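You operate a simulated robot arm through the tools that you are given. There is no shell and no other tool. Be economical: measure what you need, move in short steps, check, and stop when the job is done.

Carry out the task below with a simulated robot arm. There is one attempt and no reset: what you move stays moved.

## Task
Set the wall calendar to Tuesday, pin BINS under it, RENT under Friday and POST under Saturday.
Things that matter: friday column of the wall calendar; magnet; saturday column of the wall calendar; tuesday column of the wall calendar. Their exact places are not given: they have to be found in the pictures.

The check looks at the end state, three seconds after you hand in, the way a careful person would. Anything else that was tipped, shoved, dropped, spilled or broken makes it a failure.

## Robot
A 7-joint arm with a two-finger gripper, on a carriage that runs on a rail from [3, 304] to [-20, -2076] (x, y) and turns from -110 to 223 degrees about z. Base frame: it is fixed where the carriage stands at the start and does not move with it; the origin is on the floor, on the carriage's upright axis, x ahead of it, y to its left, z up. Readings come in mm, degrees, newtons and seconds.
Its first joint turns from -149.0 to 149.0 degrees. Places, roughly: friday column of the wall calendar [1000, 500, 1000]; saturday column of the wall calendar [1000, 500, 1000]; tuesday column of the wall calendar [800, 500, 1000]. Payload 2.45 kg.
The tool frame sits at the grasp point between the pads (the TCP): z along the fingers, y along the line on which they close. The tips reach 26 mm beyond it. The gripper opens to 96 mm. The gripper's body begins 69 mm behind the TCP.
Orientation is that of the tool frame in the base frame, as [roll, pitch, yaw] about the fixed x, y, z axes, in that order (R = Rz(yaw) Ry(pitch) Rx(roll)). With the fingers straight down and closing along the base's y, the tool's x points along the base's -x, its y along +y and its z along -z.

## Interface
- The arm moves only by the tool drive_tool. Its arguments are lists of equal length, an entry for each row: "gripper": the finger opening in mm, from 0 to 96; "translation": the shift along the base's x, y, z in mm, a list of three; "turn": the turn, a rotation vector about the base's x, y, z in degrees, a list of three. In form: {"gripper": [gripper, ...], "translation": [[x, y, z], ...], "turn": [[wx, wy, wz], ...]}. A call has 1 to 20 rows; each row shifts and turns the commanded pose from where the row before left it. A row lasts 0.2 s, in which the tool goes at most 50 mm and 8.6 degrees; a call with a longer step from one row to the next is refused whole, and so is a gripper value outside its range. A pose out of reach is approached as far as the arm can. The call stops where the force on the tool passes 40 N (or 10 N more than at its start, if that is more) or the arm is blocked; 0.2 s more then pass. The fingers move at their own pace and stop on an object; they squeeze with about 36 N. The grip force told is the motor's: it shows also when the fingers shut on nothing. Time passes only in rows, and 0.2 s behind the last, so rows that do not move let the fingers close. It gives the time, the measured TCP pose, the force on the tool (base axes), the opening and the grip force at its end, in the units of the frame above (readings bear some noise), with the torque about the TCP (base axes, N m) and any sound that the robot's microphone picked up.
- Cameras (640 x 400 px; columns grow to the right, rows downward): "scene" is now at [30.1, 201, 1650.6]; the picture's right is [0.38, -0.92, 0.00], its down [-0.63, -0.26, -0.73] and it looks along [0.68, 0.28, -0.68] (base axes); focal length 271 px, centre (320, 200). "wrist" rides on the gripper at [82, 3, -98] in the tool frame; the picture's right is [-0.04, 1.00, 0.00], its down [-0.73, -0.03, -0.68] and it looks along [-0.68, -0.03, 0.73] (tool axes); focal length 256 px, centre (320, 200).
- camera(camera): a new picture of that camera. The clock stands still meanwhile.
- move_column(by): slides the trunk up (or, below 0, down) by that many mm; the arm and the scene camera ride with it, the base frame stays. It gives what a move gives, with no picture.
- base_move(legs): drives the robot by 1 to 6 legs, each [ahead, left, turn to the left] in mm, mm and degrees, along the robot's own axes; the way and the turn of a leg run together, so that a leg with both is an arc; at most 1500 mm and 180 degrees a leg. The arm and the cameras ride along, it lands a little off, and it stops where it bumps. It keeps to its track: a leg is cut to what the track allows. It gives what a move gives.
- turn_head(pan, tilt): turns the head with the scene camera to pan (to the left, within 155 degrees either way) and tilt (down, from -29 to 69), counted from straight ahead of the robot. It gives what a move gives.
- pixel_to_xyz(camera, pixels): there is no depth. For up to 12 entries [column, row, z] of the newest picture of that camera ("zoom" is the newest enlarged one), the place [x, y] in the base frame at which the ray of that pixel passes the height z, good to about 2 mm. The clock stands still meanwhile.
- inspect(camera, box): a new picture of the part [left, top, right, bottom] of that camera's present view, enlarged. The clock stands still meanwhile.
- finish_job(): hands the job in; it is judged then, once.

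Keep the steps short. Do not move on a guess: measure, check each grasp and each placing, and mend mistakes. In all there are 80 turns and 60 pictures (those below and enlarged ones count). Leave the gripper open and the arm clear of the work at the hand-in unless told otherwise, and finish with a single line.

The tools are called after "Request:" as name(argument=value, ...) on one line, values as JSON. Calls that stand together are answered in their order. drive_tool: Moves the arm, as the interface text tells. Its arguments: {"type":"object","properties":{"gripper":{"type":"array"},"translation":{"type":"array"},"turn":{"type":"array"}},"required":["gripper","translation","turn"]} The other tools are called the same way: move_column (by) slides the trunk up or down; base_move (legs) drives the base; turn_head (pan, tilt) turns the head that bears the scene camera; camera (camera) takes a picture; pixel_to_xyz (camera, pixels) gives the place at which the rays of pixels pass given heights; inspect (camera, box) takes an enlarged picture of a part of a camera's view; finish_job () hands the job in.

At the start:

```text
time: 0.0
tcp_pos: [462.0, 469.6, 1000.1]
tcp_rot: [180.0, 0.0, -179.9]
wrist_force: [0.0, 0.1, -0.9]
ft_torque: [0.01, -0.02, 0.03]
width: 96.3
grasp_force: 0.0
trunk travel left (down, up): [-650.0, 60.0]
robot x, y, heading: [-1.3, -0.9, -0.0]
head pan, tilt: [22.4, 42.9]
```

scene: 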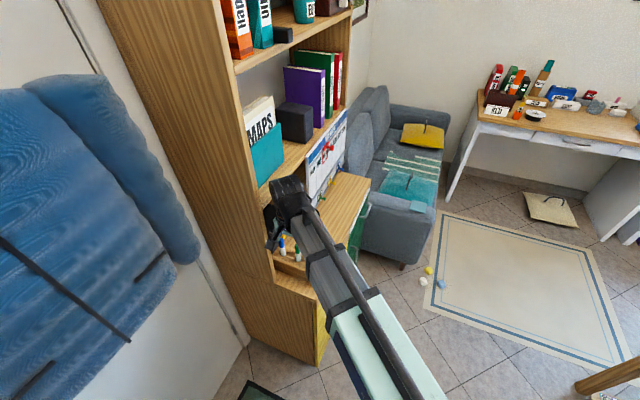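
wrist: 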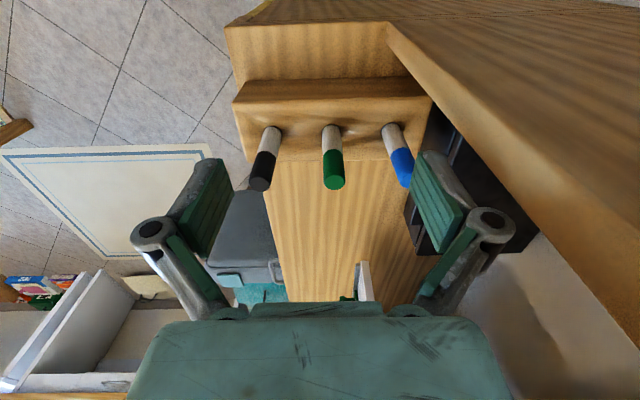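

The calendar seems to hang in the bookcase near pixel (325,160). I'll enlarge that region first.

Request:
inspect(camera="scene", box=[250, 90, 410, 290])

Request:
inspect(camera="scene", box=[400, 200, 500, 300])

```text
2.00 times, centred on (330, 190) of scene
```

zoom: 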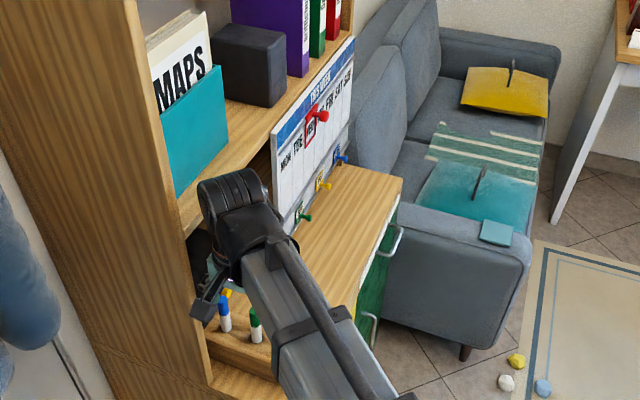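

```text
4.00 times, centred on (450, 250) of scene
```

zoom: 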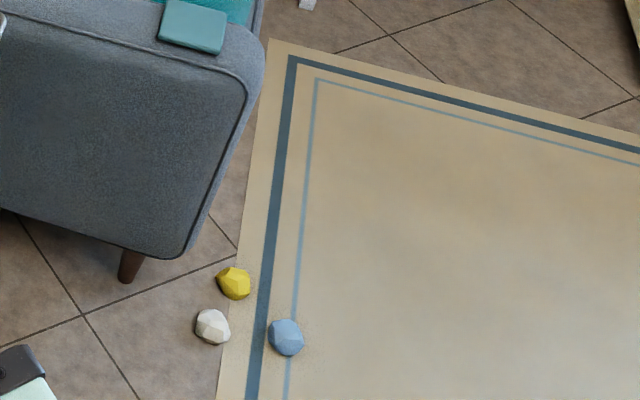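

The calendar faces -y, with a red frame marker on WED and green, yellow and blue knobs below it. The arm hides part of it, so I'll drive the carriage right 350 mm and look again.

Request:
base_move(legs=[[0, -400, 0]])

Request:
turn_head(pan=40, tilt=30)

Request:
camera(camera="scene")

```text
time: 2.5
tcp_pos: [464.8, 72.0, 1001.8]
tcp_rot: [179.9, -0.1, 179.3]
wrist_force: [-0.6, -0.3, 0.3]
ft_torque: [0.04, -0.02, 0.0]
width: 96.1
grasp_force: 0.1
trunk travel left (down, up): [-650.0, 60.0]
robot x, y, heading: [-3.4, -391.9, -0.8]
head pan, tilt: [22.4, 42.9]
```

```text
time: 3.3
tcp_pos: [465.3, 71.4, 1000.0]
tcp_rot: [179.9, 0.0, 179.3]
wrist_force: [-0.7, -0.4, -0.4]
ft_torque: [0.0, -0.02, 0.04]
width: 96.1
grasp_force: 0.1
trunk travel left (down, up): [-650.0, 60.0]
robot x, y, heading: [-1.8, -391.6, -0.9]
head pan, tilt: [40.0, 30.0]
```

```text
55 pictures are left
```

scene: 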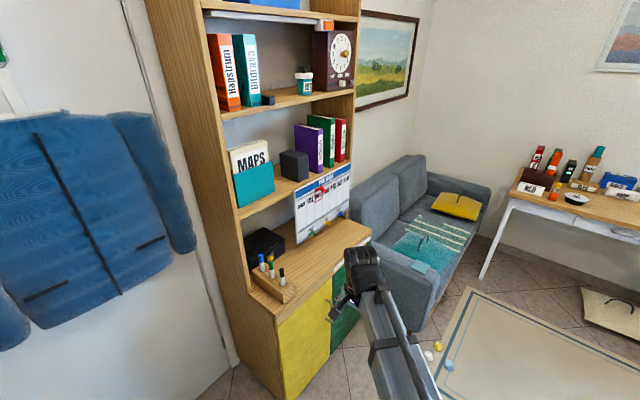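

Now the board is clear at about (322,200). I'll enlarge it.

Request:
inspect(camera="scene", box=[280, 155, 366, 255])

Request:
inspect(camera="scene", box=[500, 130, 640, 230])

```text
4.00 times, centred on (323, 205) of scene
```

zoom: 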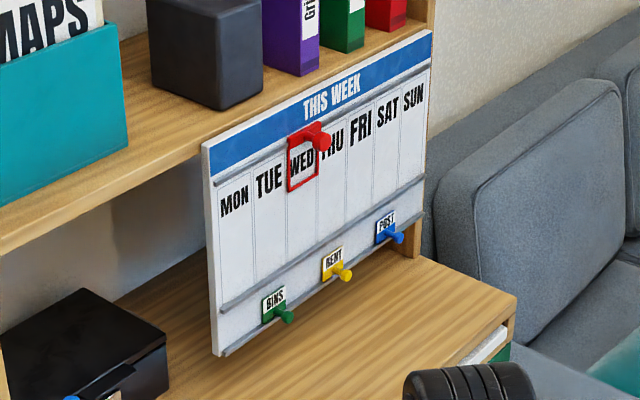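

```text
4.00 times, centred on (570, 180) of scene
```

zoom: 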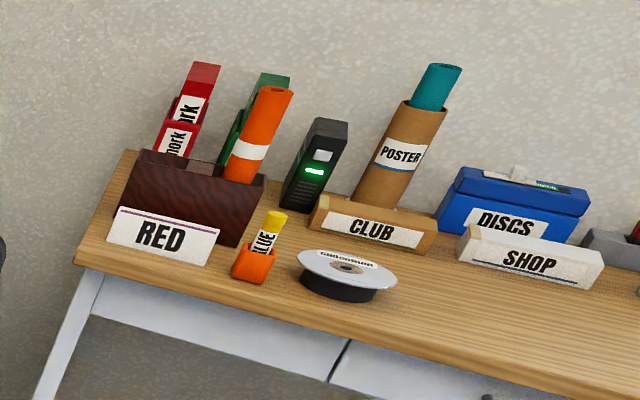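

The cards read BINS (green knob), RENT (yellow) and POST (blue), and the red frame is on WED. To triangulate, I'll take rays at two heights now and again after lowering the trunk.

Request:
inspect(camera="scene", box=[280, 155, 366, 255])

Request:
pixel_to_xyz(camera="zoom", pixels=[[217, 355, 900], [217, 355, 1000], [203, 145, 1100], [203, 145, 1200], [432, 32, 1100], [432, 32, 1200], [287, 316, 900], [287, 316, 1000], [398, 237, 900], [398, 237, 1000], [321, 140, 1100], [321, 140, 1200]])

Request:
move_column(by=-350)

Request:
turn_head(pan=48, tilt=15)

Request:
camera(camera="scene")

```text
4.00 times, centred on (323, 205) of scene
```

zoom: 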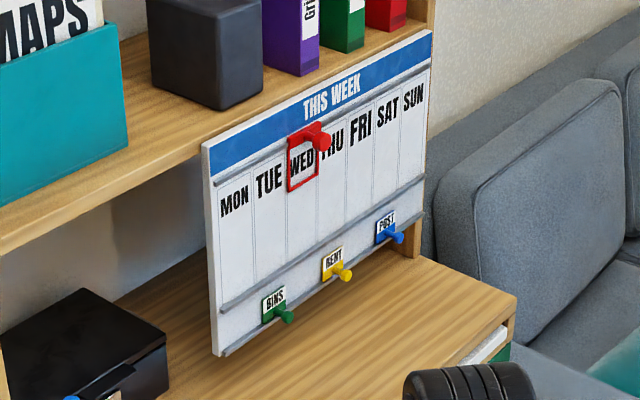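

```text
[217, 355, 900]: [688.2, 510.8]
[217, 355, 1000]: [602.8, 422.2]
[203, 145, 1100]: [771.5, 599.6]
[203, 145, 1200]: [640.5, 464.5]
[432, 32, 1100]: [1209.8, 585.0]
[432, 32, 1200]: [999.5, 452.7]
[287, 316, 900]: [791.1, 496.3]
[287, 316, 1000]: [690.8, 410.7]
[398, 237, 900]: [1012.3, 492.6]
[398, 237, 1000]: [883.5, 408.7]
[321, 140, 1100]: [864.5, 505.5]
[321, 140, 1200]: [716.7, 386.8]
```

```text
time: 6.7
tcp_pos: [465.1, 71.5, 650.2]
tcp_rot: [180.0, 0.0, 179.3]
wrist_force: [0.1, 0.5, 1.0]
ft_torque: [0.0, 0.0, -0.01]
width: 95.9
grasp_force: 0.1
trunk travel left (down, up): [-300.0, 410.0]
robot x, y, heading: [-3.7, -389.9, -0.8]
head pan, tilt: [40.0, 30.0]
```

```text
time: 7.5
tcp_pos: [465.7, 71.0, 650.3]
tcp_rot: [180.0, 0.0, 179.4]
wrist_force: [-0.7, 0.4, -0.1]
ft_torque: [0.01, -0.03, 0.02]
width: 95.8
grasp_force: 0.0
trunk travel left (down, up): [-300.0, 410.0]
robot x, y, heading: [-1.5, -391.7, -0.6]
head pan, tilt: [48.0, 15.0]
```

```text
51 pictures are left
```

scene: 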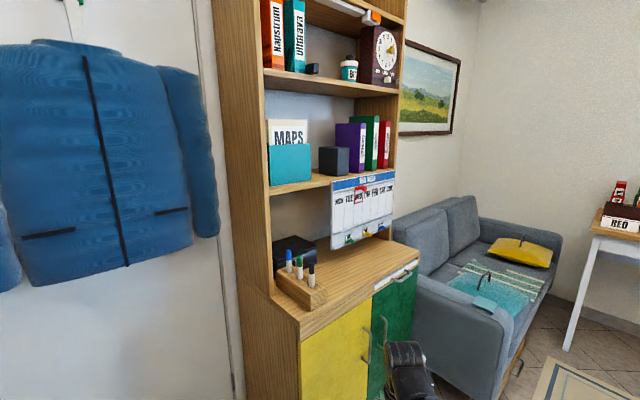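

Board is at (362,212). I'll enlarge it from this lower viewpoint.

Request:
inspect(camera="scene", box=[322, 160, 402, 260])

```text
4.00 times, centred on (362, 210) of scene
```

zoom: 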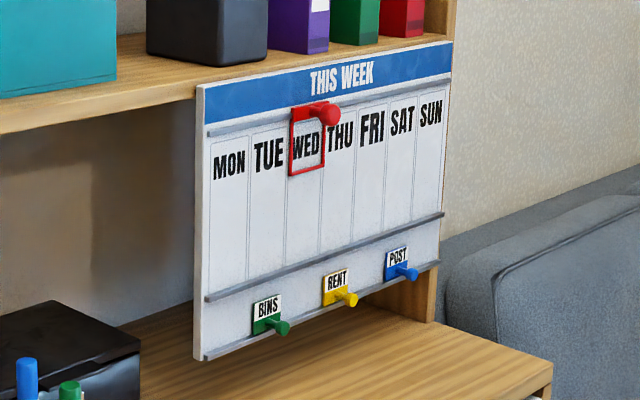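

Request:
pixel_to_xyz(camera="zoom", pixels=[[203, 360, 900], [203, 360, 1000], [203, 86, 1100], [203, 86, 1200], [452, 42, 1100], [452, 42, 1200], [283, 327, 900], [283, 327, 1000], [412, 274, 900], [412, 274, 1000], [330, 112, 1100], [330, 112, 1200]])

```text
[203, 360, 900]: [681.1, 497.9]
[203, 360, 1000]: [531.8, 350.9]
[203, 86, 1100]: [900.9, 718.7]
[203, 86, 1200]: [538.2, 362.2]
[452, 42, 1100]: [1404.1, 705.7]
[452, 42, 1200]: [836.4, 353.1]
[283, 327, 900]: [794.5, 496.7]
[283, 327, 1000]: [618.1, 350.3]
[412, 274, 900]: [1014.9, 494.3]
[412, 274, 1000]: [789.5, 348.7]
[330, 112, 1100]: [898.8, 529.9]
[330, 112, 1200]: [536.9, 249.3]
```

Triangulation puts the board face at y≈525, x≈703–1094, z≈878–1154, so columns are about 56 mm wide. The knob tips are: green ≈(792,496,900), blue ≈(1009,491,903), red ≈(843,488,1115). Here in free space I'll raise the trunk and turn the tool to point at +y.

Request:
move_column(by=350)

Request:
drive_tool(gripper=[60, 60, 60, 60, 60, 60, 60, 60, 60, 60, 60], translation=[[0, 0, 0], [0, 0, 0], [0, 0, 0], [0, 0, 0], [0, 0, 0], [0, 0, 0], [0, 0, 0], [0, 0, 0], [0, 0, 0], [0, 0, 0], [0, 0, 0]], turn=[[8.2, 0, 0], [8.2, 0, 0], [8.2, 0, 0], [8.2, 0, 0], [8.2, 0, 0], [8.2, 0, 0], [8.2, 0, 0], [8.2, 0, 0], [8.2, 0, 0], [8.2, 0, 0], [8.0, 0, 0]])

Request:
drive_tool(gripper=[60, 60, 60, 60, 60, 60, 60, 60, 60, 60, 60], translation=[[0, 0, 0], [0, 0, 0], [0, 0, 0], [0, 0, 0], [0, 0, 0], [0, 0, 0], [0, 0, 0], [0, 0, 0], [0, 0, 0], [0, 0, 0], [0, 0, 0]], turn=[[0, 8.2, 0], [0, 8.2, 0], [0, 8.2, 0], [0, 8.2, 0], [0, 8.2, 0], [0, 8.2, 0], [0, 8.2, 0], [0, 8.2, 0], [0, 8.2, 0], [0, 8.2, 0], [0, 8.0, 0]])

```text
time: 10.9
tcp_pos: [465.4, 71.2, 1000.4]
tcp_rot: [179.9, 0.0, 179.3]
wrist_force: [0.9, 0.3, 0.8]
ft_torque: [-0.03, 0.01, 0.0]
width: 95.6
grasp_force: 0.0
trunk travel left (down, up): [-650.0, 60.0]
robot x, y, heading: [0.2, -389.3, -0.7]
head pan, tilt: [48.0, 15.0]
```

```text
time: 13.3
tcp_pos: [465.1, 72.0, 999.8]
tcp_rot: [89.9, -0.6, 179.9]
wrist_force: [0.3, 1.3, -0.5]
ft_torque: [0.01, 0.03, 0.02]
width: 60.2
grasp_force: 0.1
trunk travel left (down, up): [-650.0, 60.0]
robot x, y, heading: [-2.6, -390.2, -0.5]
head pan, tilt: [48.0, 15.0]
```

```text
time: 15.7
tcp_pos: [466.1, 71.3, 999.8]
tcp_rot: [-90.4, -89.2, 0.3]
wrist_force: [0.5, -0.5, -0.6]
ft_torque: [-0.01, -0.01, 0.02]
width: 60.2
grasp_force: 0.1
trunk travel left (down, up): [-650.0, 60.0]
robot x, y, heading: [-1.0, -392.5, -0.5]
head pan, tilt: [48.0, 15.0]
```

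The orientation is right: tool z=+y, camera on top, fingers closing along x. Next I extend the arm to x≈843, z≈1115 and pull it back in y, then drive the base left in steps.

Request:
drive_tool(gripper=[60, 60, 60, 60, 60, 60, 60, 60, 60, 60], translation=[[37, -13, 11], [37, -13, 11], [37, -13, 11], [37, -13, 11], [37, -13, 11], [37, -13, 12], [37, -13, 12], [37, -13, 12], [37, -13, 12], [37, -13, 12]], turn=[[0, 0, 0], [0, 0, 0], [0, 0, 0], [0, 0, 0], [0, 0, 0], [0, 0, 0], [0, 0, 0], [0, 0, 0], [0, 0, 0], [0, 0, 0]])

Request:
base_move(legs=[[0, 400, 0]])

Request:
camera(camera="wrist")

```text
time: 17.9
tcp_pos: [834.2, -61.9, 1115.8]
tcp_rot: [-92.2, -89.3, 2.3]
wrist_force: [0.3, -0.4, -0.2]
ft_torque: [0.01, -0.02, 0.01]
width: 60.3
grasp_force: 0.0
trunk travel left (down, up): [-650.0, 60.0]
robot x, y, heading: [0.6, -391.1, -1.0]
head pan, tilt: [48.0, 15.0]
```

```text
time: 20.4
tcp_pos: [838.6, 330.1, 1115.5]
tcp_rot: [-90.8, -89.3, 0.5]
wrist_force: [-0.7, 0.3, 0.5]
ft_torque: [0.02, -0.02, -0.02]
width: 59.9
grasp_force: 0.1
trunk travel left (down, up): [-650.0, 60.0]
robot x, y, heading: [-1.0, 2.3, -0.9]
head pan, tilt: [48.0, 15.0]
```

```text
49 pictures are left
```

wrist: 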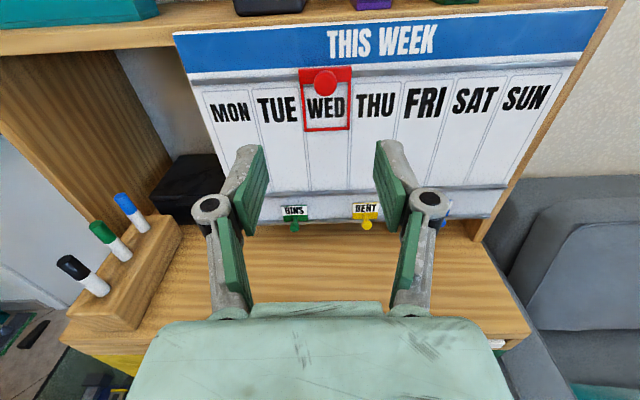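

An excellent view: the red knob is at (326,83), with cards and columns all visible. I'll enlarge the board to measure it.

Request:
inspect(camera="wrist", box=[170, 0, 490, 200])

Request:
pixel_to_xyz(camera="wrist", pixels=[[326, 83, 1115], [326, 83, 1080], [301, 130, 1080], [301, 130, 1050], [350, 129, 1080], [350, 129, 1050], [294, 228, 910], [294, 228, 890], [367, 226, 910], [367, 226, 890], [172, 32, 1154], [605, 8, 1154]])

```text
2.00 times, centred on (330, 100) of wrist
```

zoom: 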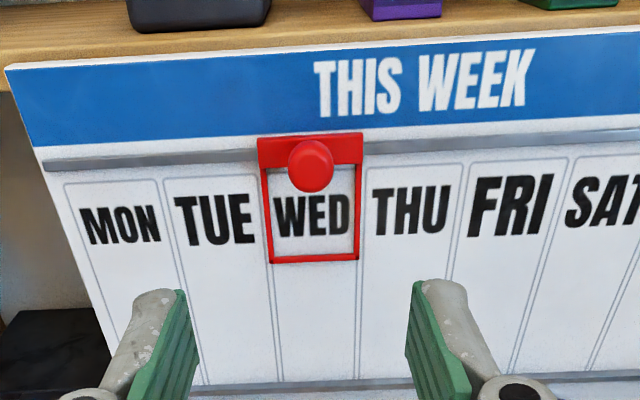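

```text
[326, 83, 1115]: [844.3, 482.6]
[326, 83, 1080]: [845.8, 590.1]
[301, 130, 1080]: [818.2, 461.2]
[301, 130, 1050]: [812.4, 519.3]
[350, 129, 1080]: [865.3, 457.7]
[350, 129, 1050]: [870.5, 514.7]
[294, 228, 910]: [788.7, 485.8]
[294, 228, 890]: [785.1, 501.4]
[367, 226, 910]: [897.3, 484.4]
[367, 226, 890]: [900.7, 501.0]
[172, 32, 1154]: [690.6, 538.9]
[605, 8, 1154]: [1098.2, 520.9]
```

The board's right side sits slightly nearer, a yaw of about 2.3°. I'll measure the column boundaries, reading off where the rays meet the board.

Request:
camera(camera="wrist")

Request:
pixel_to_xyz(camera="wrist", pixels=[[204, 95, 1090], [252, 91, 1090], [301, 86, 1090], [352, 82, 1090], [401, 83, 1090], [454, 79, 1090], [506, 75, 1090], [561, 75, 1090], [213, 151, 1040], [500, 132, 1040], [352, 185, 1000], [270, 189, 1000]])

```text
47 pictures are left
```

wrist: 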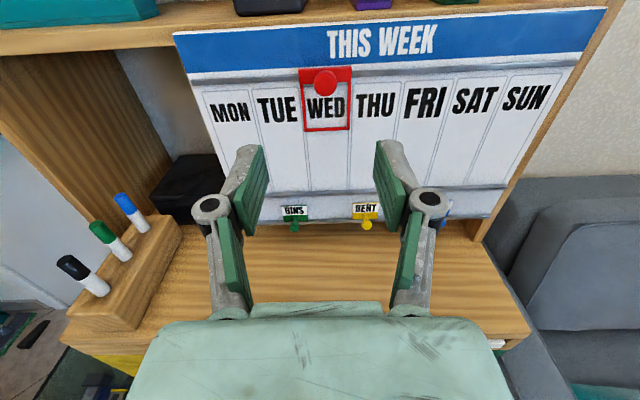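

```text
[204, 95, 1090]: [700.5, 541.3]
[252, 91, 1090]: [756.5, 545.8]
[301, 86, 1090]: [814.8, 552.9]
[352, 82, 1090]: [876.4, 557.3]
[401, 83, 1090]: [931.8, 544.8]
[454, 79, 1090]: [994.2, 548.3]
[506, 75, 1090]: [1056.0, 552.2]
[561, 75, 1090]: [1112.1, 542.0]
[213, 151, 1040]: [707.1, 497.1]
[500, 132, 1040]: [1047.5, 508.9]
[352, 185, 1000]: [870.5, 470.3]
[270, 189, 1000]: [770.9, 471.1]
```

Column pitch comes out at 54.9 mm, with centres TUE≈787, WED≈842, FRI≈952 and SAT≈1007. The red knob tip is at (844,486,1114). I'll approach it to y≈445 with the fingers at 40 mm, then look.

Request:
drive_tool(gripper=[40, 40, 40, 40, 40], translation=[[1, 23, 0], [1, 23, 0], [1, 23, 0], [1, 23, 0], [1, 23, 0]], turn=[[0, 0, 0], [0, 0, 0], [0, 0, 0], [0, 0, 0], [0, 0, 0]])

Request:
camera(camera="wrist")

```text
time: 21.6
tcp_pos: [841.9, 447.3, 1114.6]
tcp_rot: [-89.7, -89.4, -0.6]
wrist_force: [0.4, -1.2, 0.7]
ft_torque: [0.0, -0.01, -0.02]
width: 40.0
grasp_force: 0.1
trunk travel left (down, up): [-650.0, 60.0]
robot x, y, heading: [1.8, 5.4, -1.0]
head pan, tilt: [48.0, 15.0]
```

```text
46 pictures are left
```

wrist: 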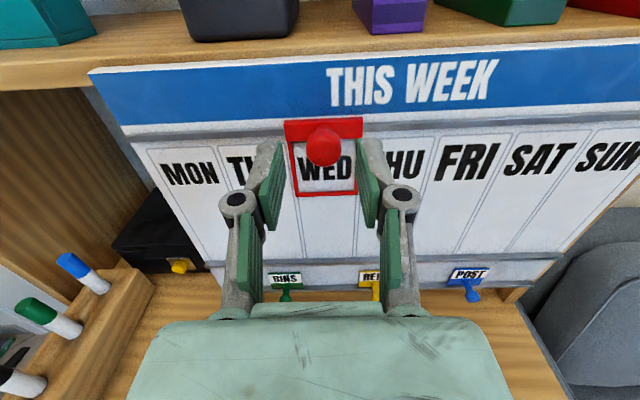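

The knob at (325,147) lies between the fingertips. I'll check its position with the new rays.

Request:
pixel_to_xyz(camera="wrist", pixels=[[324, 147, 1114], [324, 147, 1110], [324, 162, 1105], [322, 129, 1120], [346, 147, 1114], [304, 147, 1114]])

```text
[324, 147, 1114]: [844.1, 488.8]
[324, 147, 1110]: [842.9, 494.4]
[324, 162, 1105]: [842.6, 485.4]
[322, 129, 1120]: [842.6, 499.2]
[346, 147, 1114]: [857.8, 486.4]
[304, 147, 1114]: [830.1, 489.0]
```

The knob centre is at about (843.5, 488, 1114) and it's ~25 mm wide. I'll advance 41 mm in y and 2 mm in x, then close.

Request:
drive_tool(gripper=[42, 42, 42, 42, 0, 0, 0], translation=[[1, 14, 0], [1, 14, 0], [0, 13, 0], [0, 0, 0], [0, 0, 0], [0, 0, 0], [0, 0, 0]], turn=[[0, 0, 0], [0, 0, 0], [0, 0, 0], [0, 0, 0], [0, 0, 0], [0, 0, 0], [0, 0, 0]])

Request:
camera(camera="wrist")

```text
time: 23.2
tcp_pos: [846.0, 483.0, 1114.7]
tcp_rot: [-85.7, -89.3, -4.7]
wrist_force: [0.3, -22.2, -3.9]
ft_torque: [-0.32, -0.01, -0.05]
width: 20.6
grasp_force: 45.2
trunk travel left (down, up): [-650.0, 60.0]
robot x, y, heading: [-0.8, 4.7, -1.1]
head pan, tilt: [48.0, 15.0]
```

```text
45 pictures are left
```

wrist: 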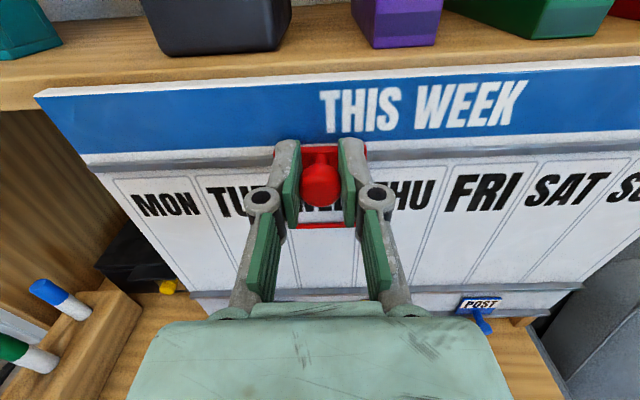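

The knob is gripped (20.6 mm wide), but the tips press the frame with 22 N. I'll relax 5 mm, then slide the frame left about 55 mm along the board.

Request:
drive_tool(gripper=[0, 0, 0, 0, 0, 0, 0, 0, 0], translation=[[0, -4, 0], [0, 0, 0], [-9, 0.3, 0], [-9, 0.3, 0], [-9, 0.3, 0], [-9, 0.3, 0], [-9, 0.3, 0], [-9, 0.3, 0], [0, 0, 0]], turn=[[0, 0, 0], [0, 0, 0], [0, 0, 0], [0, 0, 0], [0, 0, 0], [0, 0, 0], [0, 0, 0], [0, 0, 0], [0, 0, 0]])

Request:
camera(camera="wrist")

```text
time: 25.2
tcp_pos: [791.6, 484.4, 1116.2]
tcp_rot: [-84.4, -89.3, -5.9]
wrist_force: [-1.2, -8.9, 2.8]
ft_torque: [0.64, 0.01, 0.02]
width: 20.4
grasp_force: 45.1
trunk travel left (down, up): [-650.0, 60.0]
robot x, y, heading: [0.5, 2.0, -1.3]
head pan, tilt: [48.0, 15.0]
```

```text
44 pictures are left
```

wrist: 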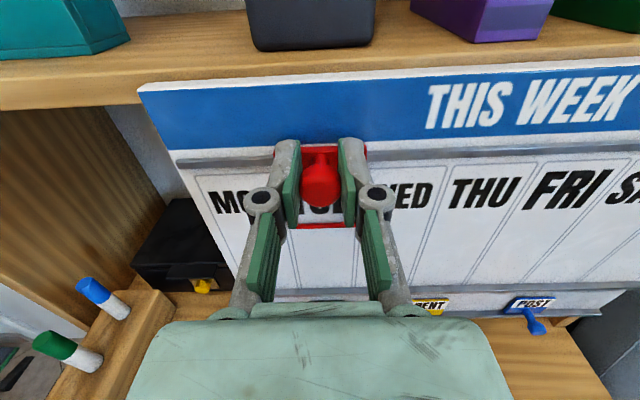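

The frame slid with the knob. I'll enlarge to see how it lines up with the TUE column.

Request:
inspect(camera="wrist", box=[200, 130, 440, 280])

```text
2.67 times, centred on (320, 205) of wrist
```

zoom: 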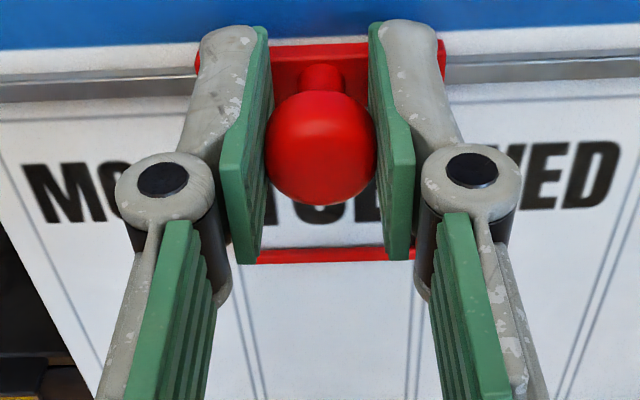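

It looks centred. I'll open the fingers, back off, and verify.

Request:
drive_tool(gripper=[42, 42, 42, 42, 42, 42, 42], translation=[[0, 0, 0], [0, 0, 0], [0, -10, 0], [0, -25, 0], [0, -25, 0], [0, -40, 0], [0, -40, 0]], turn=[[0, 0, 0], [0, 0, 0], [0, 0, 0], [0, 0, 0], [0, 0, 0], [0, 0, 0], [0, 0, 0]])

Request:
inspect(camera="wrist", box=[160, 20, 480, 220])

```text
time: 26.8
tcp_pos: [790.4, 345.3, 1116.4]
tcp_rot: [-91.7, -89.3, 1.5]
wrist_force: [-0.4, 0.5, 0.0]
ft_torque: [0.0, 0.01, 0.0]
width: 41.8
grasp_force: 0.1
trunk travel left (down, up): [-650.0, 60.0]
robot x, y, heading: [-0.3, 2.4, -1.1]
head pan, tilt: [48.0, 15.0]
```

```text
2.00 times, centred on (320, 120) of wrist
```

zoom: 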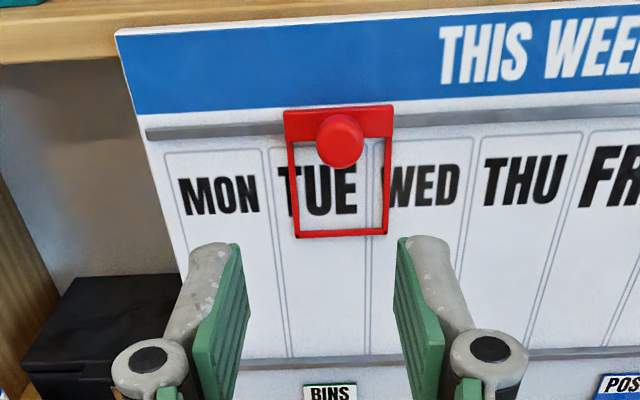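

The frame stands right of the TUE column: its bottom edge spans zoom 296–386 against column 272–366, so about 11 mm off. I'll measure it precisely.

Request:
pixel_to_xyz(camera="zoom", pixels=[[340, 140, 1114], [297, 234, 1049], [386, 232, 1049], [277, 234, 1049], [370, 232, 1049], [284, 355, 955], [367, 353, 955]])

```text
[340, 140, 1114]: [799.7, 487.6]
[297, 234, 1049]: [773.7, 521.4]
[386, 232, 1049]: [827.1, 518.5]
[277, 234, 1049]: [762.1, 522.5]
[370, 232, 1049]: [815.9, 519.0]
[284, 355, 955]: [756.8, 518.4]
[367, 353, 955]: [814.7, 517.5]
```

The frame centre is x≈800 and the TUE centre ≈788.5. The tips were pressing on the frame and probably dragged it on opening. I'll regrip shallower, with TCP y≈475, so the tips clear it.

Request:
drive_tool(gripper=[42, 42, 42, 42, 42, 42, 42], translation=[[4, 30, -1], [4, 30, 0], [1, 30, 0], [0, 25, 0], [0, 14, 0], [0, 0, 0], [0, 0, 0]], turn=[[0, 0, 0], [0, 0, 0], [0, 0, 0], [0, 0, 0], [0, 0, 0], [0, 0, 0], [0, 0, 0]])

Request:
camera(camera="wrist")

```text
time: 28.4
tcp_pos: [801.8, 472.5, 1115.1]
tcp_rot: [-89.9, -89.3, -0.3]
wrist_force: [-0.9, 1.1, -0.6]
ft_torque: [0.01, 0.0, -0.03]
width: 42.1
grasp_force: 0.0
trunk travel left (down, up): [-650.0, 60.0]
robot x, y, heading: [1.1, 1.9, -0.9]
head pan, tilt: [48.0, 15.0]
```

```text
41 pictures are left
```

wrist: 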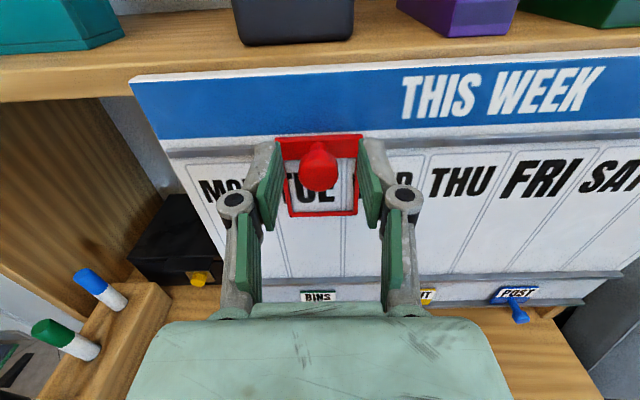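

The ball is centred at (319,167) with no contact force. I'll close, slide 11.5 mm left, and look before releasing.

Request:
drive_tool(gripper=[0, 0, 0, 0, 0, 0], translation=[[0, 2, 0], [0, 0, 0], [0, 0, 0], [-6, 0.2, 0], [-6, 0.2, 0], [0, 0, 0]], turn=[[0, 0, 0], [0, 0, 0], [0, 0, 0], [0, 0, 0], [0, 0, 0], [0, 0, 0]])

Request:
inspect(camera="wrist", box=[200, 130, 440, 280])

```text
time: 29.8
tcp_pos: [789.9, 472.4, 1114.5]
tcp_rot: [-91.5, -89.3, 1.1]
wrist_force: [-0.2, -18.5, -11.0]
ft_torque: [-0.02, -0.02, -0.01]
width: 20.8
grasp_force: 45.1
trunk travel left (down, up): [-650.0, 60.0]
robot x, y, heading: [-0.1, 5.3, -1.2]
head pan, tilt: [48.0, 15.0]
```

```text
2.67 times, centred on (320, 205) of wrist
```

zoom: 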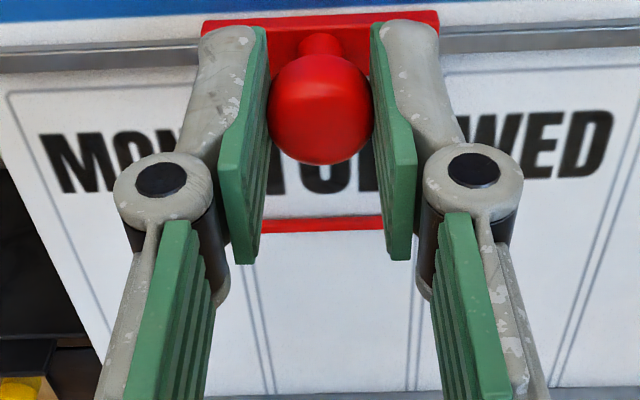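

The grip still loads the frame (−18 N y, −11 N z). I'll ease the command back a little, then open in small steps and back off to check.

Request:
drive_tool(gripper=[0, 0, 0], translation=[[0, -2, -1], [0, 0, 0], [0, 0, 0]], turn=[[0, 0, 0], [0, 0, 0], [0, 0, 0]])

```text
time: 30.6
tcp_pos: [788.5, 473.2, 1114.7]
tcp_rot: [-80.8, -89.3, -9.7]
wrist_force: [1.5, -8.8, -0.6]
ft_torque: [-0.52, -0.02, -0.03]
width: 20.9
grasp_force: 45.4
trunk travel left (down, up): [-650.0, 60.0]
robot x, y, heading: [0.5, 4.8, -1.0]
head pan, tilt: [48.0, 15.0]
```

Request:
drive_tool(gripper=[0, 0, 24, 30, 42, 42, 42, 42, 42, 42], translation=[[0, -1.5, 0], [0, 0, 0], [0, 0, 0], [0, 0, 0], [0, 0, 0], [0, 0, 0], [0, -20, 0], [0, -35, 0], [0, -35, 0], [0, -35, 0]], turn=[[0, 0, 0], [0, 0, 0], [0, 0, 0], [0, 0, 0], [0, 0, 0], [0, 0, 0], [0, 0, 0], [0, 0, 0], [0, 0, 0], [0, 0, 0]])

Request:
inspect(camera="wrist", box=[160, 20, 480, 220])

Request:
pixel_to_xyz(camera="zoom", pixels=[[320, 140, 1114]])

```text
time: 32.8
tcp_pos: [788.7, 348.5, 1114.5]
tcp_rot: [-91.7, -89.3, 1.4]
wrist_force: [0.1, 0.3, -0.7]
ft_torque: [-0.01, -0.01, -0.04]
width: 42.2
grasp_force: 0.1
trunk travel left (down, up): [-650.0, 60.0]
robot x, y, heading: [-0.5, 3.5, -1.0]
head pan, tilt: [48.0, 15.0]
```

```text
2.00 times, centred on (320, 120) of wrist
```

zoom: 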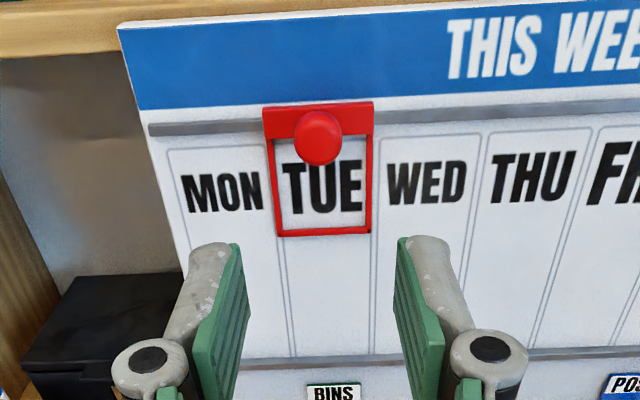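

```text
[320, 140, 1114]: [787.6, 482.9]
```

The frame now encloses TUE, within about 2 mm of the column. Next come the cards. I'll lower the trunk 120 mm and look at the knobs and the cabinet top clearance.

Request:
camera(camera="wrist")

Request:
pixel_to_xyz(camera="wrist", pixels=[[533, 330, 850], [533, 330, 800], [533, 330, 900], [63, 330, 850], [63, 330, 800]])

Request:
move_column(by=-120)

Request:
camera(camera="wrist")

```text
38 pictures are left
```

wrist: 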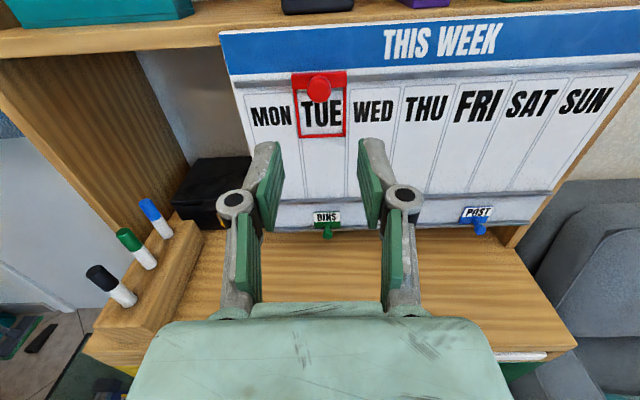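

```text
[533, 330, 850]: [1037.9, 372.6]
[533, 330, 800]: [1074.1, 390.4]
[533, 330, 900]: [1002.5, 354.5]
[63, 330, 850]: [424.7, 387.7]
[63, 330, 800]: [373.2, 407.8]
```

```text
time: 34.3
tcp_pos: [789.6, 350.0, 994.1]
tcp_rot: [-90.0, -89.2, -0.2]
wrist_force: [-0.2, -0.4, 1.8]
ft_torque: [0.01, -0.02, 0.01]
width: 42.2
grasp_force: 0.1
trunk travel left (down, up): [-530.0, 180.0]
robot x, y, heading: [-0.2, 4.4, -0.9]
head pan, tilt: [48.0, 15.0]
```

```text
37 pictures are left
```

wrist: 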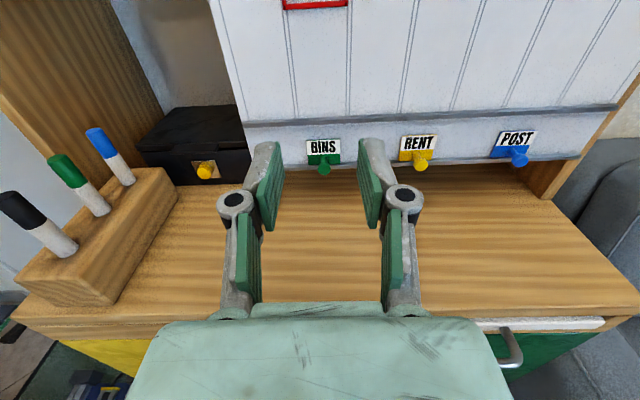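

Now I can see all three knobs. I'll measure them, plus the cabinet's right front corner (638,303) for its top height.

Request:
pixel_to_xyz(camera="wrist", pixels=[[324, 169, 900], [421, 165, 900], [519, 159, 900], [637, 300, 850], [637, 300, 800], [637, 300, 750], [307, 124, 940], [307, 124, 950], [307, 141, 920], [340, 164, 900], [307, 165, 900], [205, 169, 860]])

```text
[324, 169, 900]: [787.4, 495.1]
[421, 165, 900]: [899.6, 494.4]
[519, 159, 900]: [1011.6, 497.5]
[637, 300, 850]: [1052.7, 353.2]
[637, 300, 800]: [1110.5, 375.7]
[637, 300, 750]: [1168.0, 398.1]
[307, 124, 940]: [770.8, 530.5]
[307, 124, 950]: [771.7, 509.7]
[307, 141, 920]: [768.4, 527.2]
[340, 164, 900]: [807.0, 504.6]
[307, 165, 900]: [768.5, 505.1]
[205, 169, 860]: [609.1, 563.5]
```

The cabinet top works out to z≈740, so there's ample clearance at z=900. BINS knob is ≈(788,496,900), RENT (900,494,900), POST (1011,497,900). I'll lower 94 mm and approach BINS to y≈455.

Request:
move_column(by=-94)

Request:
drive_tool(gripper=[36, 36, 36, 36], translation=[[0, 26, 0], [0, 26, 0], [0, 26, 0], [0, 26, 0]], turn=[[0, 0, 0], [0, 0, 0], [0, 0, 0], [0, 0, 0]])

Request:
camera(camera="wrist")

```text
time: 35.5
tcp_pos: [790.0, 349.5, 900.7]
tcp_rot: [-90.1, -89.3, -0.2]
wrist_force: [0.6, 0.7, 0.8]
ft_torque: [0.0, 0.03, 0.0]
width: 42.3
grasp_force: 0.1
trunk travel left (down, up): [-436.0, 274.0]
robot x, y, heading: [-2.6, 5.2, -1.0]
head pan, tilt: [48.0, 15.0]
```

```text
time: 36.5
tcp_pos: [788.9, 453.3, 901.9]
tcp_rot: [-88.7, -89.3, -1.5]
wrist_force: [0.4, 0.0, -0.2]
ft_torque: [0.0, -0.05, -0.01]
width: 35.9
grasp_force: 0.0
trunk travel left (down, up): [-436.0, 274.0]
robot x, y, heading: [-0.2, 6.4, -1.0]
head pan, tilt: [48.0, 15.0]
```

```text
36 pictures are left
```

wrist: 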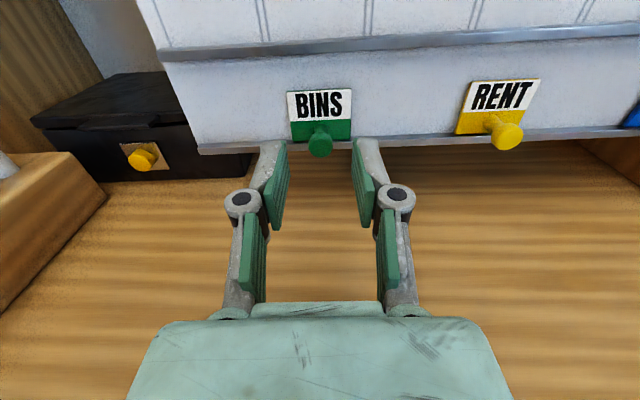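

Request:
pixel_to_xyz(camera="wrist", pixels=[[320, 146, 900], [320, 146, 905], [320, 146, 910], [296, 140, 900], [351, 138, 900], [292, 92, 930], [351, 89, 930]])

```text
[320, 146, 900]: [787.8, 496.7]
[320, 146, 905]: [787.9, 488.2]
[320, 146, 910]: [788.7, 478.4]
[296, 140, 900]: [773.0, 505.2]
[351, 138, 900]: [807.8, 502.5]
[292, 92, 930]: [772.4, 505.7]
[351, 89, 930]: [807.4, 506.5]
```

The BINS knob is centred at x≈788, z≈899. I'll advance 30 mm to y≈483 with z −2, and close on it.

Request:
drive_tool(gripper=[36, 36, 36, 0, 0, 0], translation=[[0, 10, -1], [0, 10, -1], [-0.5, 10, 0], [0, 0, 0], [0, 0, 0], [0, 0, 0]], turn=[[0, 0, 0], [0, 0, 0], [0, 0, 0], [0, 0, 0], [0, 0, 0], [0, 0, 0]])

Request:
camera(camera="wrist")

```text
time: 37.9
tcp_pos: [789.7, 483.6, 898.4]
tcp_rot: [-90.4, -89.3, 0.1]
wrist_force: [1.3, -1.2, -0.6]
ft_torque: [-0.02, 0.01, -0.02]
width: 11.6
grasp_force: 35.9
trunk travel left (down, up): [-436.0, 274.0]
robot x, y, heading: [-1.3, 7.4, -1.0]
head pan, tilt: [48.0, 15.0]
```

```text
35 pictures are left
```

wrist: 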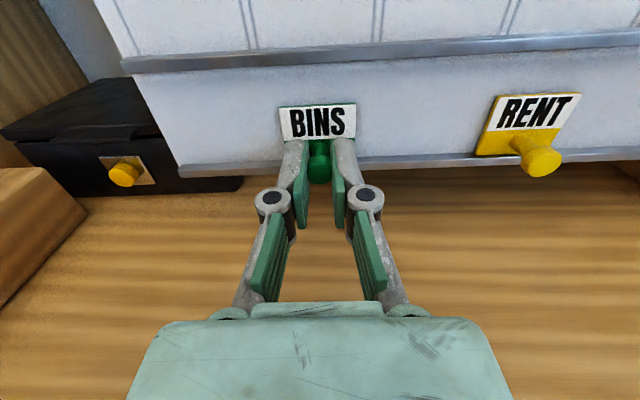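

It's gripped at 11.6 mm with little force. I'll pull the card off 25 mm and check it comes along.

Request:
drive_tool(gripper=[0, 0, 0, 0, 0], translation=[[0, -5, 0], [0, -7, 0], [0, -8, 0], [0, -8, 0], [0, 0, 0]], turn=[[0, 0, 0], [0, 0, 0], [0, 0, 0], [0, 0, 0], [0, 0, 0]])

Request:
camera(camera="wrist")

```text
time: 39.1
tcp_pos: [788.1, 455.8, 898.6]
tcp_rot: [-90.6, -89.3, 0.3]
wrist_force: [0.7, -0.6, -0.5]
ft_torque: [-0.02, 0.0, 0.02]
width: 11.4
grasp_force: 36.0
trunk travel left (down, up): [-436.0, 274.0]
robot x, y, heading: [0.3, 7.3, -1.0]
head pan, tilt: [48.0, 15.0]
```

```text
34 pictures are left
```

wrist: 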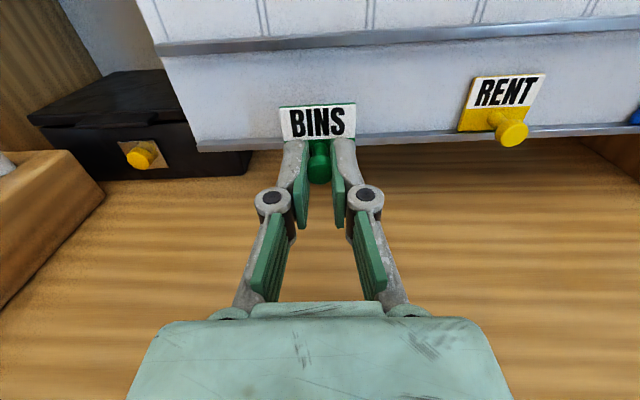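

The card is off and held. I'll raise the trunk 95 mm and look.

Request:
move_column(by=95)

Request:
camera(camera="wrist")

```text
time: 40.4
tcp_pos: [788.2, 454.4, 993.0]
tcp_rot: [-91.0, -89.2, 0.8]
wrist_force: [-0.1, 0.4, -0.7]
ft_torque: [-0.03, -0.01, 0.01]
width: 11.5
grasp_force: 36.1
trunk travel left (down, up): [-531.0, 179.0]
robot x, y, heading: [0.1, 7.7, -1.0]
head pan, tilt: [48.0, 15.0]
```

```text
33 pictures are left
```

wrist: 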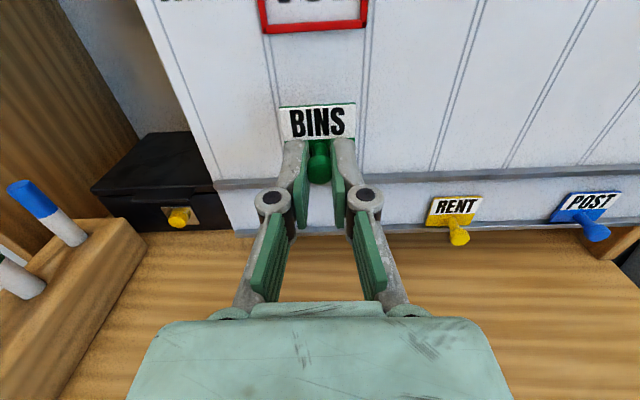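

The card is above the mid rail and between the TUE column lines. I'll push forward to the board in small steps.

Request:
drive_tool(gripper=[0, 0, 0, 0, 0, 0], translation=[[0, 10, 0], [0, 8, 0], [0, 5, 0], [0, 3, 0], [0, 3, 0], [0, 0, 0]], turn=[[0, 0, 0], [0, 0, 0], [0, 0, 0], [0, 0, 0], [0, 0, 0], [0, 0, 0]])

Request:
camera(camera="wrist")

```text
time: 41.8
tcp_pos: [789.2, 483.3, 994.2]
tcp_rot: [-91.3, -89.2, 1.0]
wrist_force: [0.0, -2.8, -1.1]
ft_torque: [-0.05, 0.0, 0.02]
width: 11.4
grasp_force: 35.8
trunk travel left (down, up): [-531.0, 179.0]
robot x, y, heading: [2.3, 2.9, -1.3]
head pan, tilt: [48.0, 15.0]
```

```text
32 pictures are left
```

wrist: 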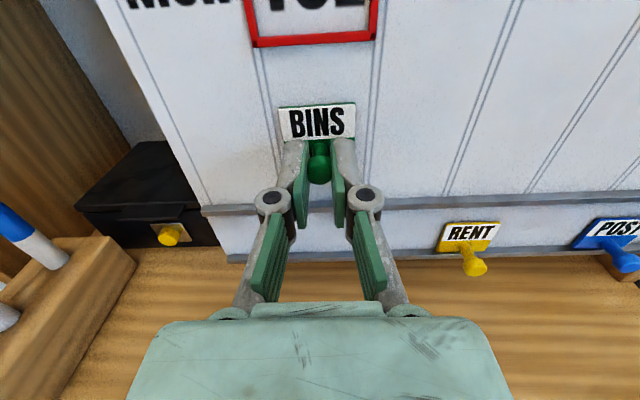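

Contact force is −2.8 N and the card is centred between the lines. I'll press 2 mm more, open the fingers, and back off.

Request:
drive_tool(gripper=[0, 0, 16, 36, 36, 36, 36, 36], translation=[[0, 2, 0], [0, 0, 0], [0, -1, 0], [0, 0, 0], [0, 0, 0], [0, -20, 0], [0, -35, 0], [0, -35, 0]], turn=[[0, 0, 0], [0, 0, 0], [0, 0, 0], [0, 0, 0], [0, 0, 0], [0, 0, 0], [0, 0, 0], [0, 0, 0]])

Request:
camera(camera="wrist")

```text
time: 43.6
tcp_pos: [792.1, 395.1, 989.6]
tcp_rot: [-91.8, -89.3, 1.5]
wrist_force: [0.1, -0.1, -0.6]
ft_torque: [0.0, 0.02, 0.04]
width: 36.0
grasp_force: 0.1
trunk travel left (down, up): [-531.0, 179.0]
robot x, y, heading: [-0.8, 4.5, -0.8]
head pan, tilt: [48.0, 15.0]
```

```text
31 pictures are left
```

wrist: 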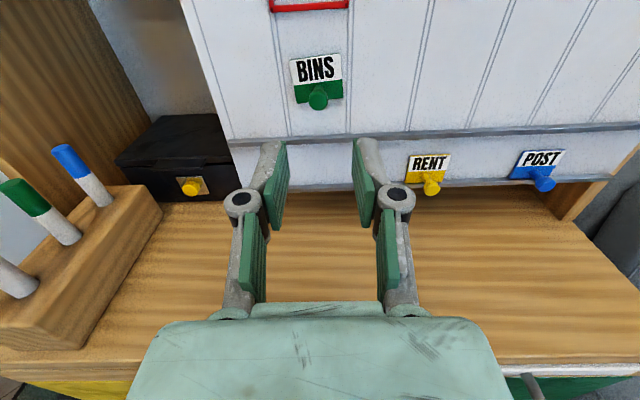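

BINS is well placed in the TUE column. Next is RENT: I'll lower the trunk 91 mm and shift the arm to x≈900.

Request:
move_column(by=-91)

Request:
drive_tool(gripper=[36, 36, 36, 36, 36], translation=[[22, 0, 0], [22, 0, 0], [22, 0, 0], [22, 0, 0], [20, 0, 0]], turn=[[0, 0, 0], [0, 0, 0], [0, 0, 0], [0, 0, 0], [0, 0, 0]])

Request:
drive_tool(gripper=[36, 36, 36], translation=[[0, 20, 0], [0, 20, 0], [0, 20, 0]], turn=[[0, 0, 0], [0, 0, 0], [0, 0, 0]])

Request:
camera(camera="wrist")

```text
time: 44.9
tcp_pos: [792.7, 394.6, 899.7]
tcp_rot: [-90.0, -89.3, -0.4]
wrist_force: [1.0, -0.3, 0.5]
ft_torque: [0.0, -0.01, -0.01]
width: 35.8
grasp_force: 0.1
trunk travel left (down, up): [-440.0, 270.0]
robot x, y, heading: [-0.9, 4.8, -0.8]
head pan, tilt: [48.0, 15.0]
```

```text
time: 46.1
tcp_pos: [898.9, 397.7, 899.6]
tcp_rot: [-91.0, -89.3, 0.8]
wrist_force: [-0.6, 0.4, 0.0]
ft_torque: [-0.01, 0.01, 0.02]
width: 35.9
grasp_force: 0.1
trunk travel left (down, up): [-440.0, 270.0]
robot x, y, heading: [-0.8, 5.1, -0.8]
head pan, tilt: [48.0, 15.0]
```

```text
time: 46.9
tcp_pos: [897.9, 454.3, 900.6]
tcp_rot: [-89.2, -89.2, -1.0]
wrist_force: [0.5, 0.0, 0.7]
ft_torque: [0.0, 0.01, 0.0]
width: 35.7
grasp_force: 0.0
trunk travel left (down, up): [-440.0, 270.0]
robot x, y, heading: [-1.6, 3.5, -0.7]
head pan, tilt: [48.0, 15.0]
```

```text
30 pictures are left
```

wrist: 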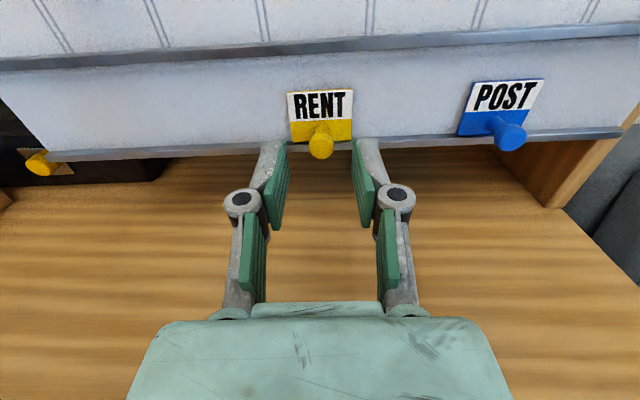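

RENT's knob at (321,145) is lined up just as BINS was. I'll advance 27 mm, since the board is a bit nearer here, close, and pull back.

Request:
drive_tool(gripper=[36, 36, 36, 0, 0, 0], translation=[[0, 9, -1], [0.5, 9, -1], [0, 9, 0], [0, 0, 0], [0, 0, 0], [0, 0, 0]], turn=[[0, 0, 0], [0, 0, 0], [0, 0, 0], [0, 0, 0], [0, 0, 0], [0, 0, 0]])

Request:
drive_tool(gripper=[0, 0, 0, 0, 0], translation=[[0, -5, 0], [0, -7, 0], [0, -8, 0], [0, -8, 0], [0, 0, 0]], turn=[[0, 0, 0], [0, 0, 0], [0, 0, 0], [0, 0, 0], [0, 0, 0]])

Request:
camera(camera="wrist")

```text
time: 48.3
tcp_pos: [901.0, 483.3, 897.7]
tcp_rot: [-90.3, -89.3, 0.1]
wrist_force: [1.4, -0.4, -0.3]
ft_torque: [-0.01, 0.0, 0.03]
width: 11.6
grasp_force: 35.9
trunk travel left (down, up): [-440.0, 270.0]
robot x, y, heading: [1.0, 3.6, -0.9]
head pan, tilt: [48.0, 15.0]
```

```text
time: 49.5
tcp_pos: [903.0, 454.3, 896.6]
tcp_rot: [-90.8, -89.3, 0.5]
wrist_force: [0.2, 0.0, -0.2]
ft_torque: [-0.02, -0.01, 0.0]
width: 11.5
grasp_force: 35.9
trunk travel left (down, up): [-440.0, 270.0]
robot x, y, heading: [4.6, 4.1, -1.1]
head pan, tilt: [48.0, 15.0]
```

```text
29 pictures are left
```

wrist: 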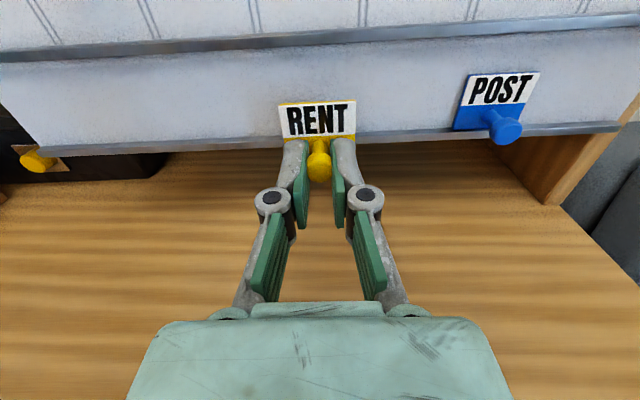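

RENT is off and held. I'll raise 97 mm, then shift x by +51 to the FRI column, and look.

Request:
move_column(by=97)

Request:
drive_tool(gripper=[0, 0, 0, 0], translation=[[17, -1, 0], [17, -1, 0], [16, -1, 0], [0, 0, 0]], turn=[[0, 0, 0], [0, 0, 0], [0, 0, 0], [0, 0, 0]])

Request:
camera(camera="wrist")

```text
time: 50.8
tcp_pos: [902.5, 454.5, 993.9]
tcp_rot: [-91.0, -89.3, 0.6]
wrist_force: [0.1, 0.2, -0.6]
ft_torque: [-0.02, 0.04, 0.01]
width: 11.6
grasp_force: 35.6
trunk travel left (down, up): [-537.0, 173.0]
robot x, y, heading: [3.2, 5.2, -1.0]
head pan, tilt: [48.0, 15.0]
```

```text
time: 51.8
tcp_pos: [951.8, 449.4, 994.1]
tcp_rot: [-90.7, -89.2, 0.5]
wrist_force: [0.7, 0.3, 0.1]
ft_torque: [0.01, 0.03, 0.01]
width: 11.4
grasp_force: 35.8
trunk travel left (down, up): [-537.0, 173.0]
robot x, y, heading: [-0.4, 8.0, -1.0]
head pan, tilt: [48.0, 15.0]
```

```text
28 pictures are left
```

wrist: 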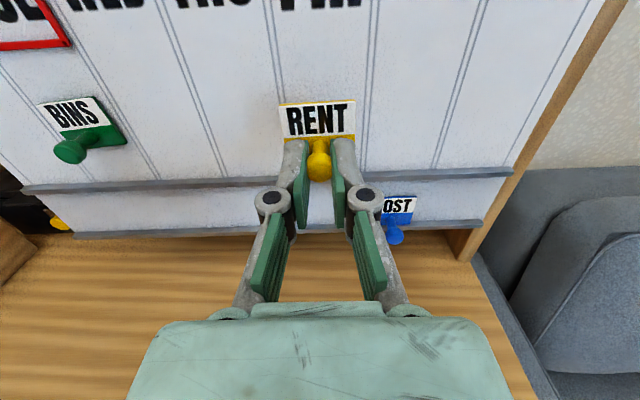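

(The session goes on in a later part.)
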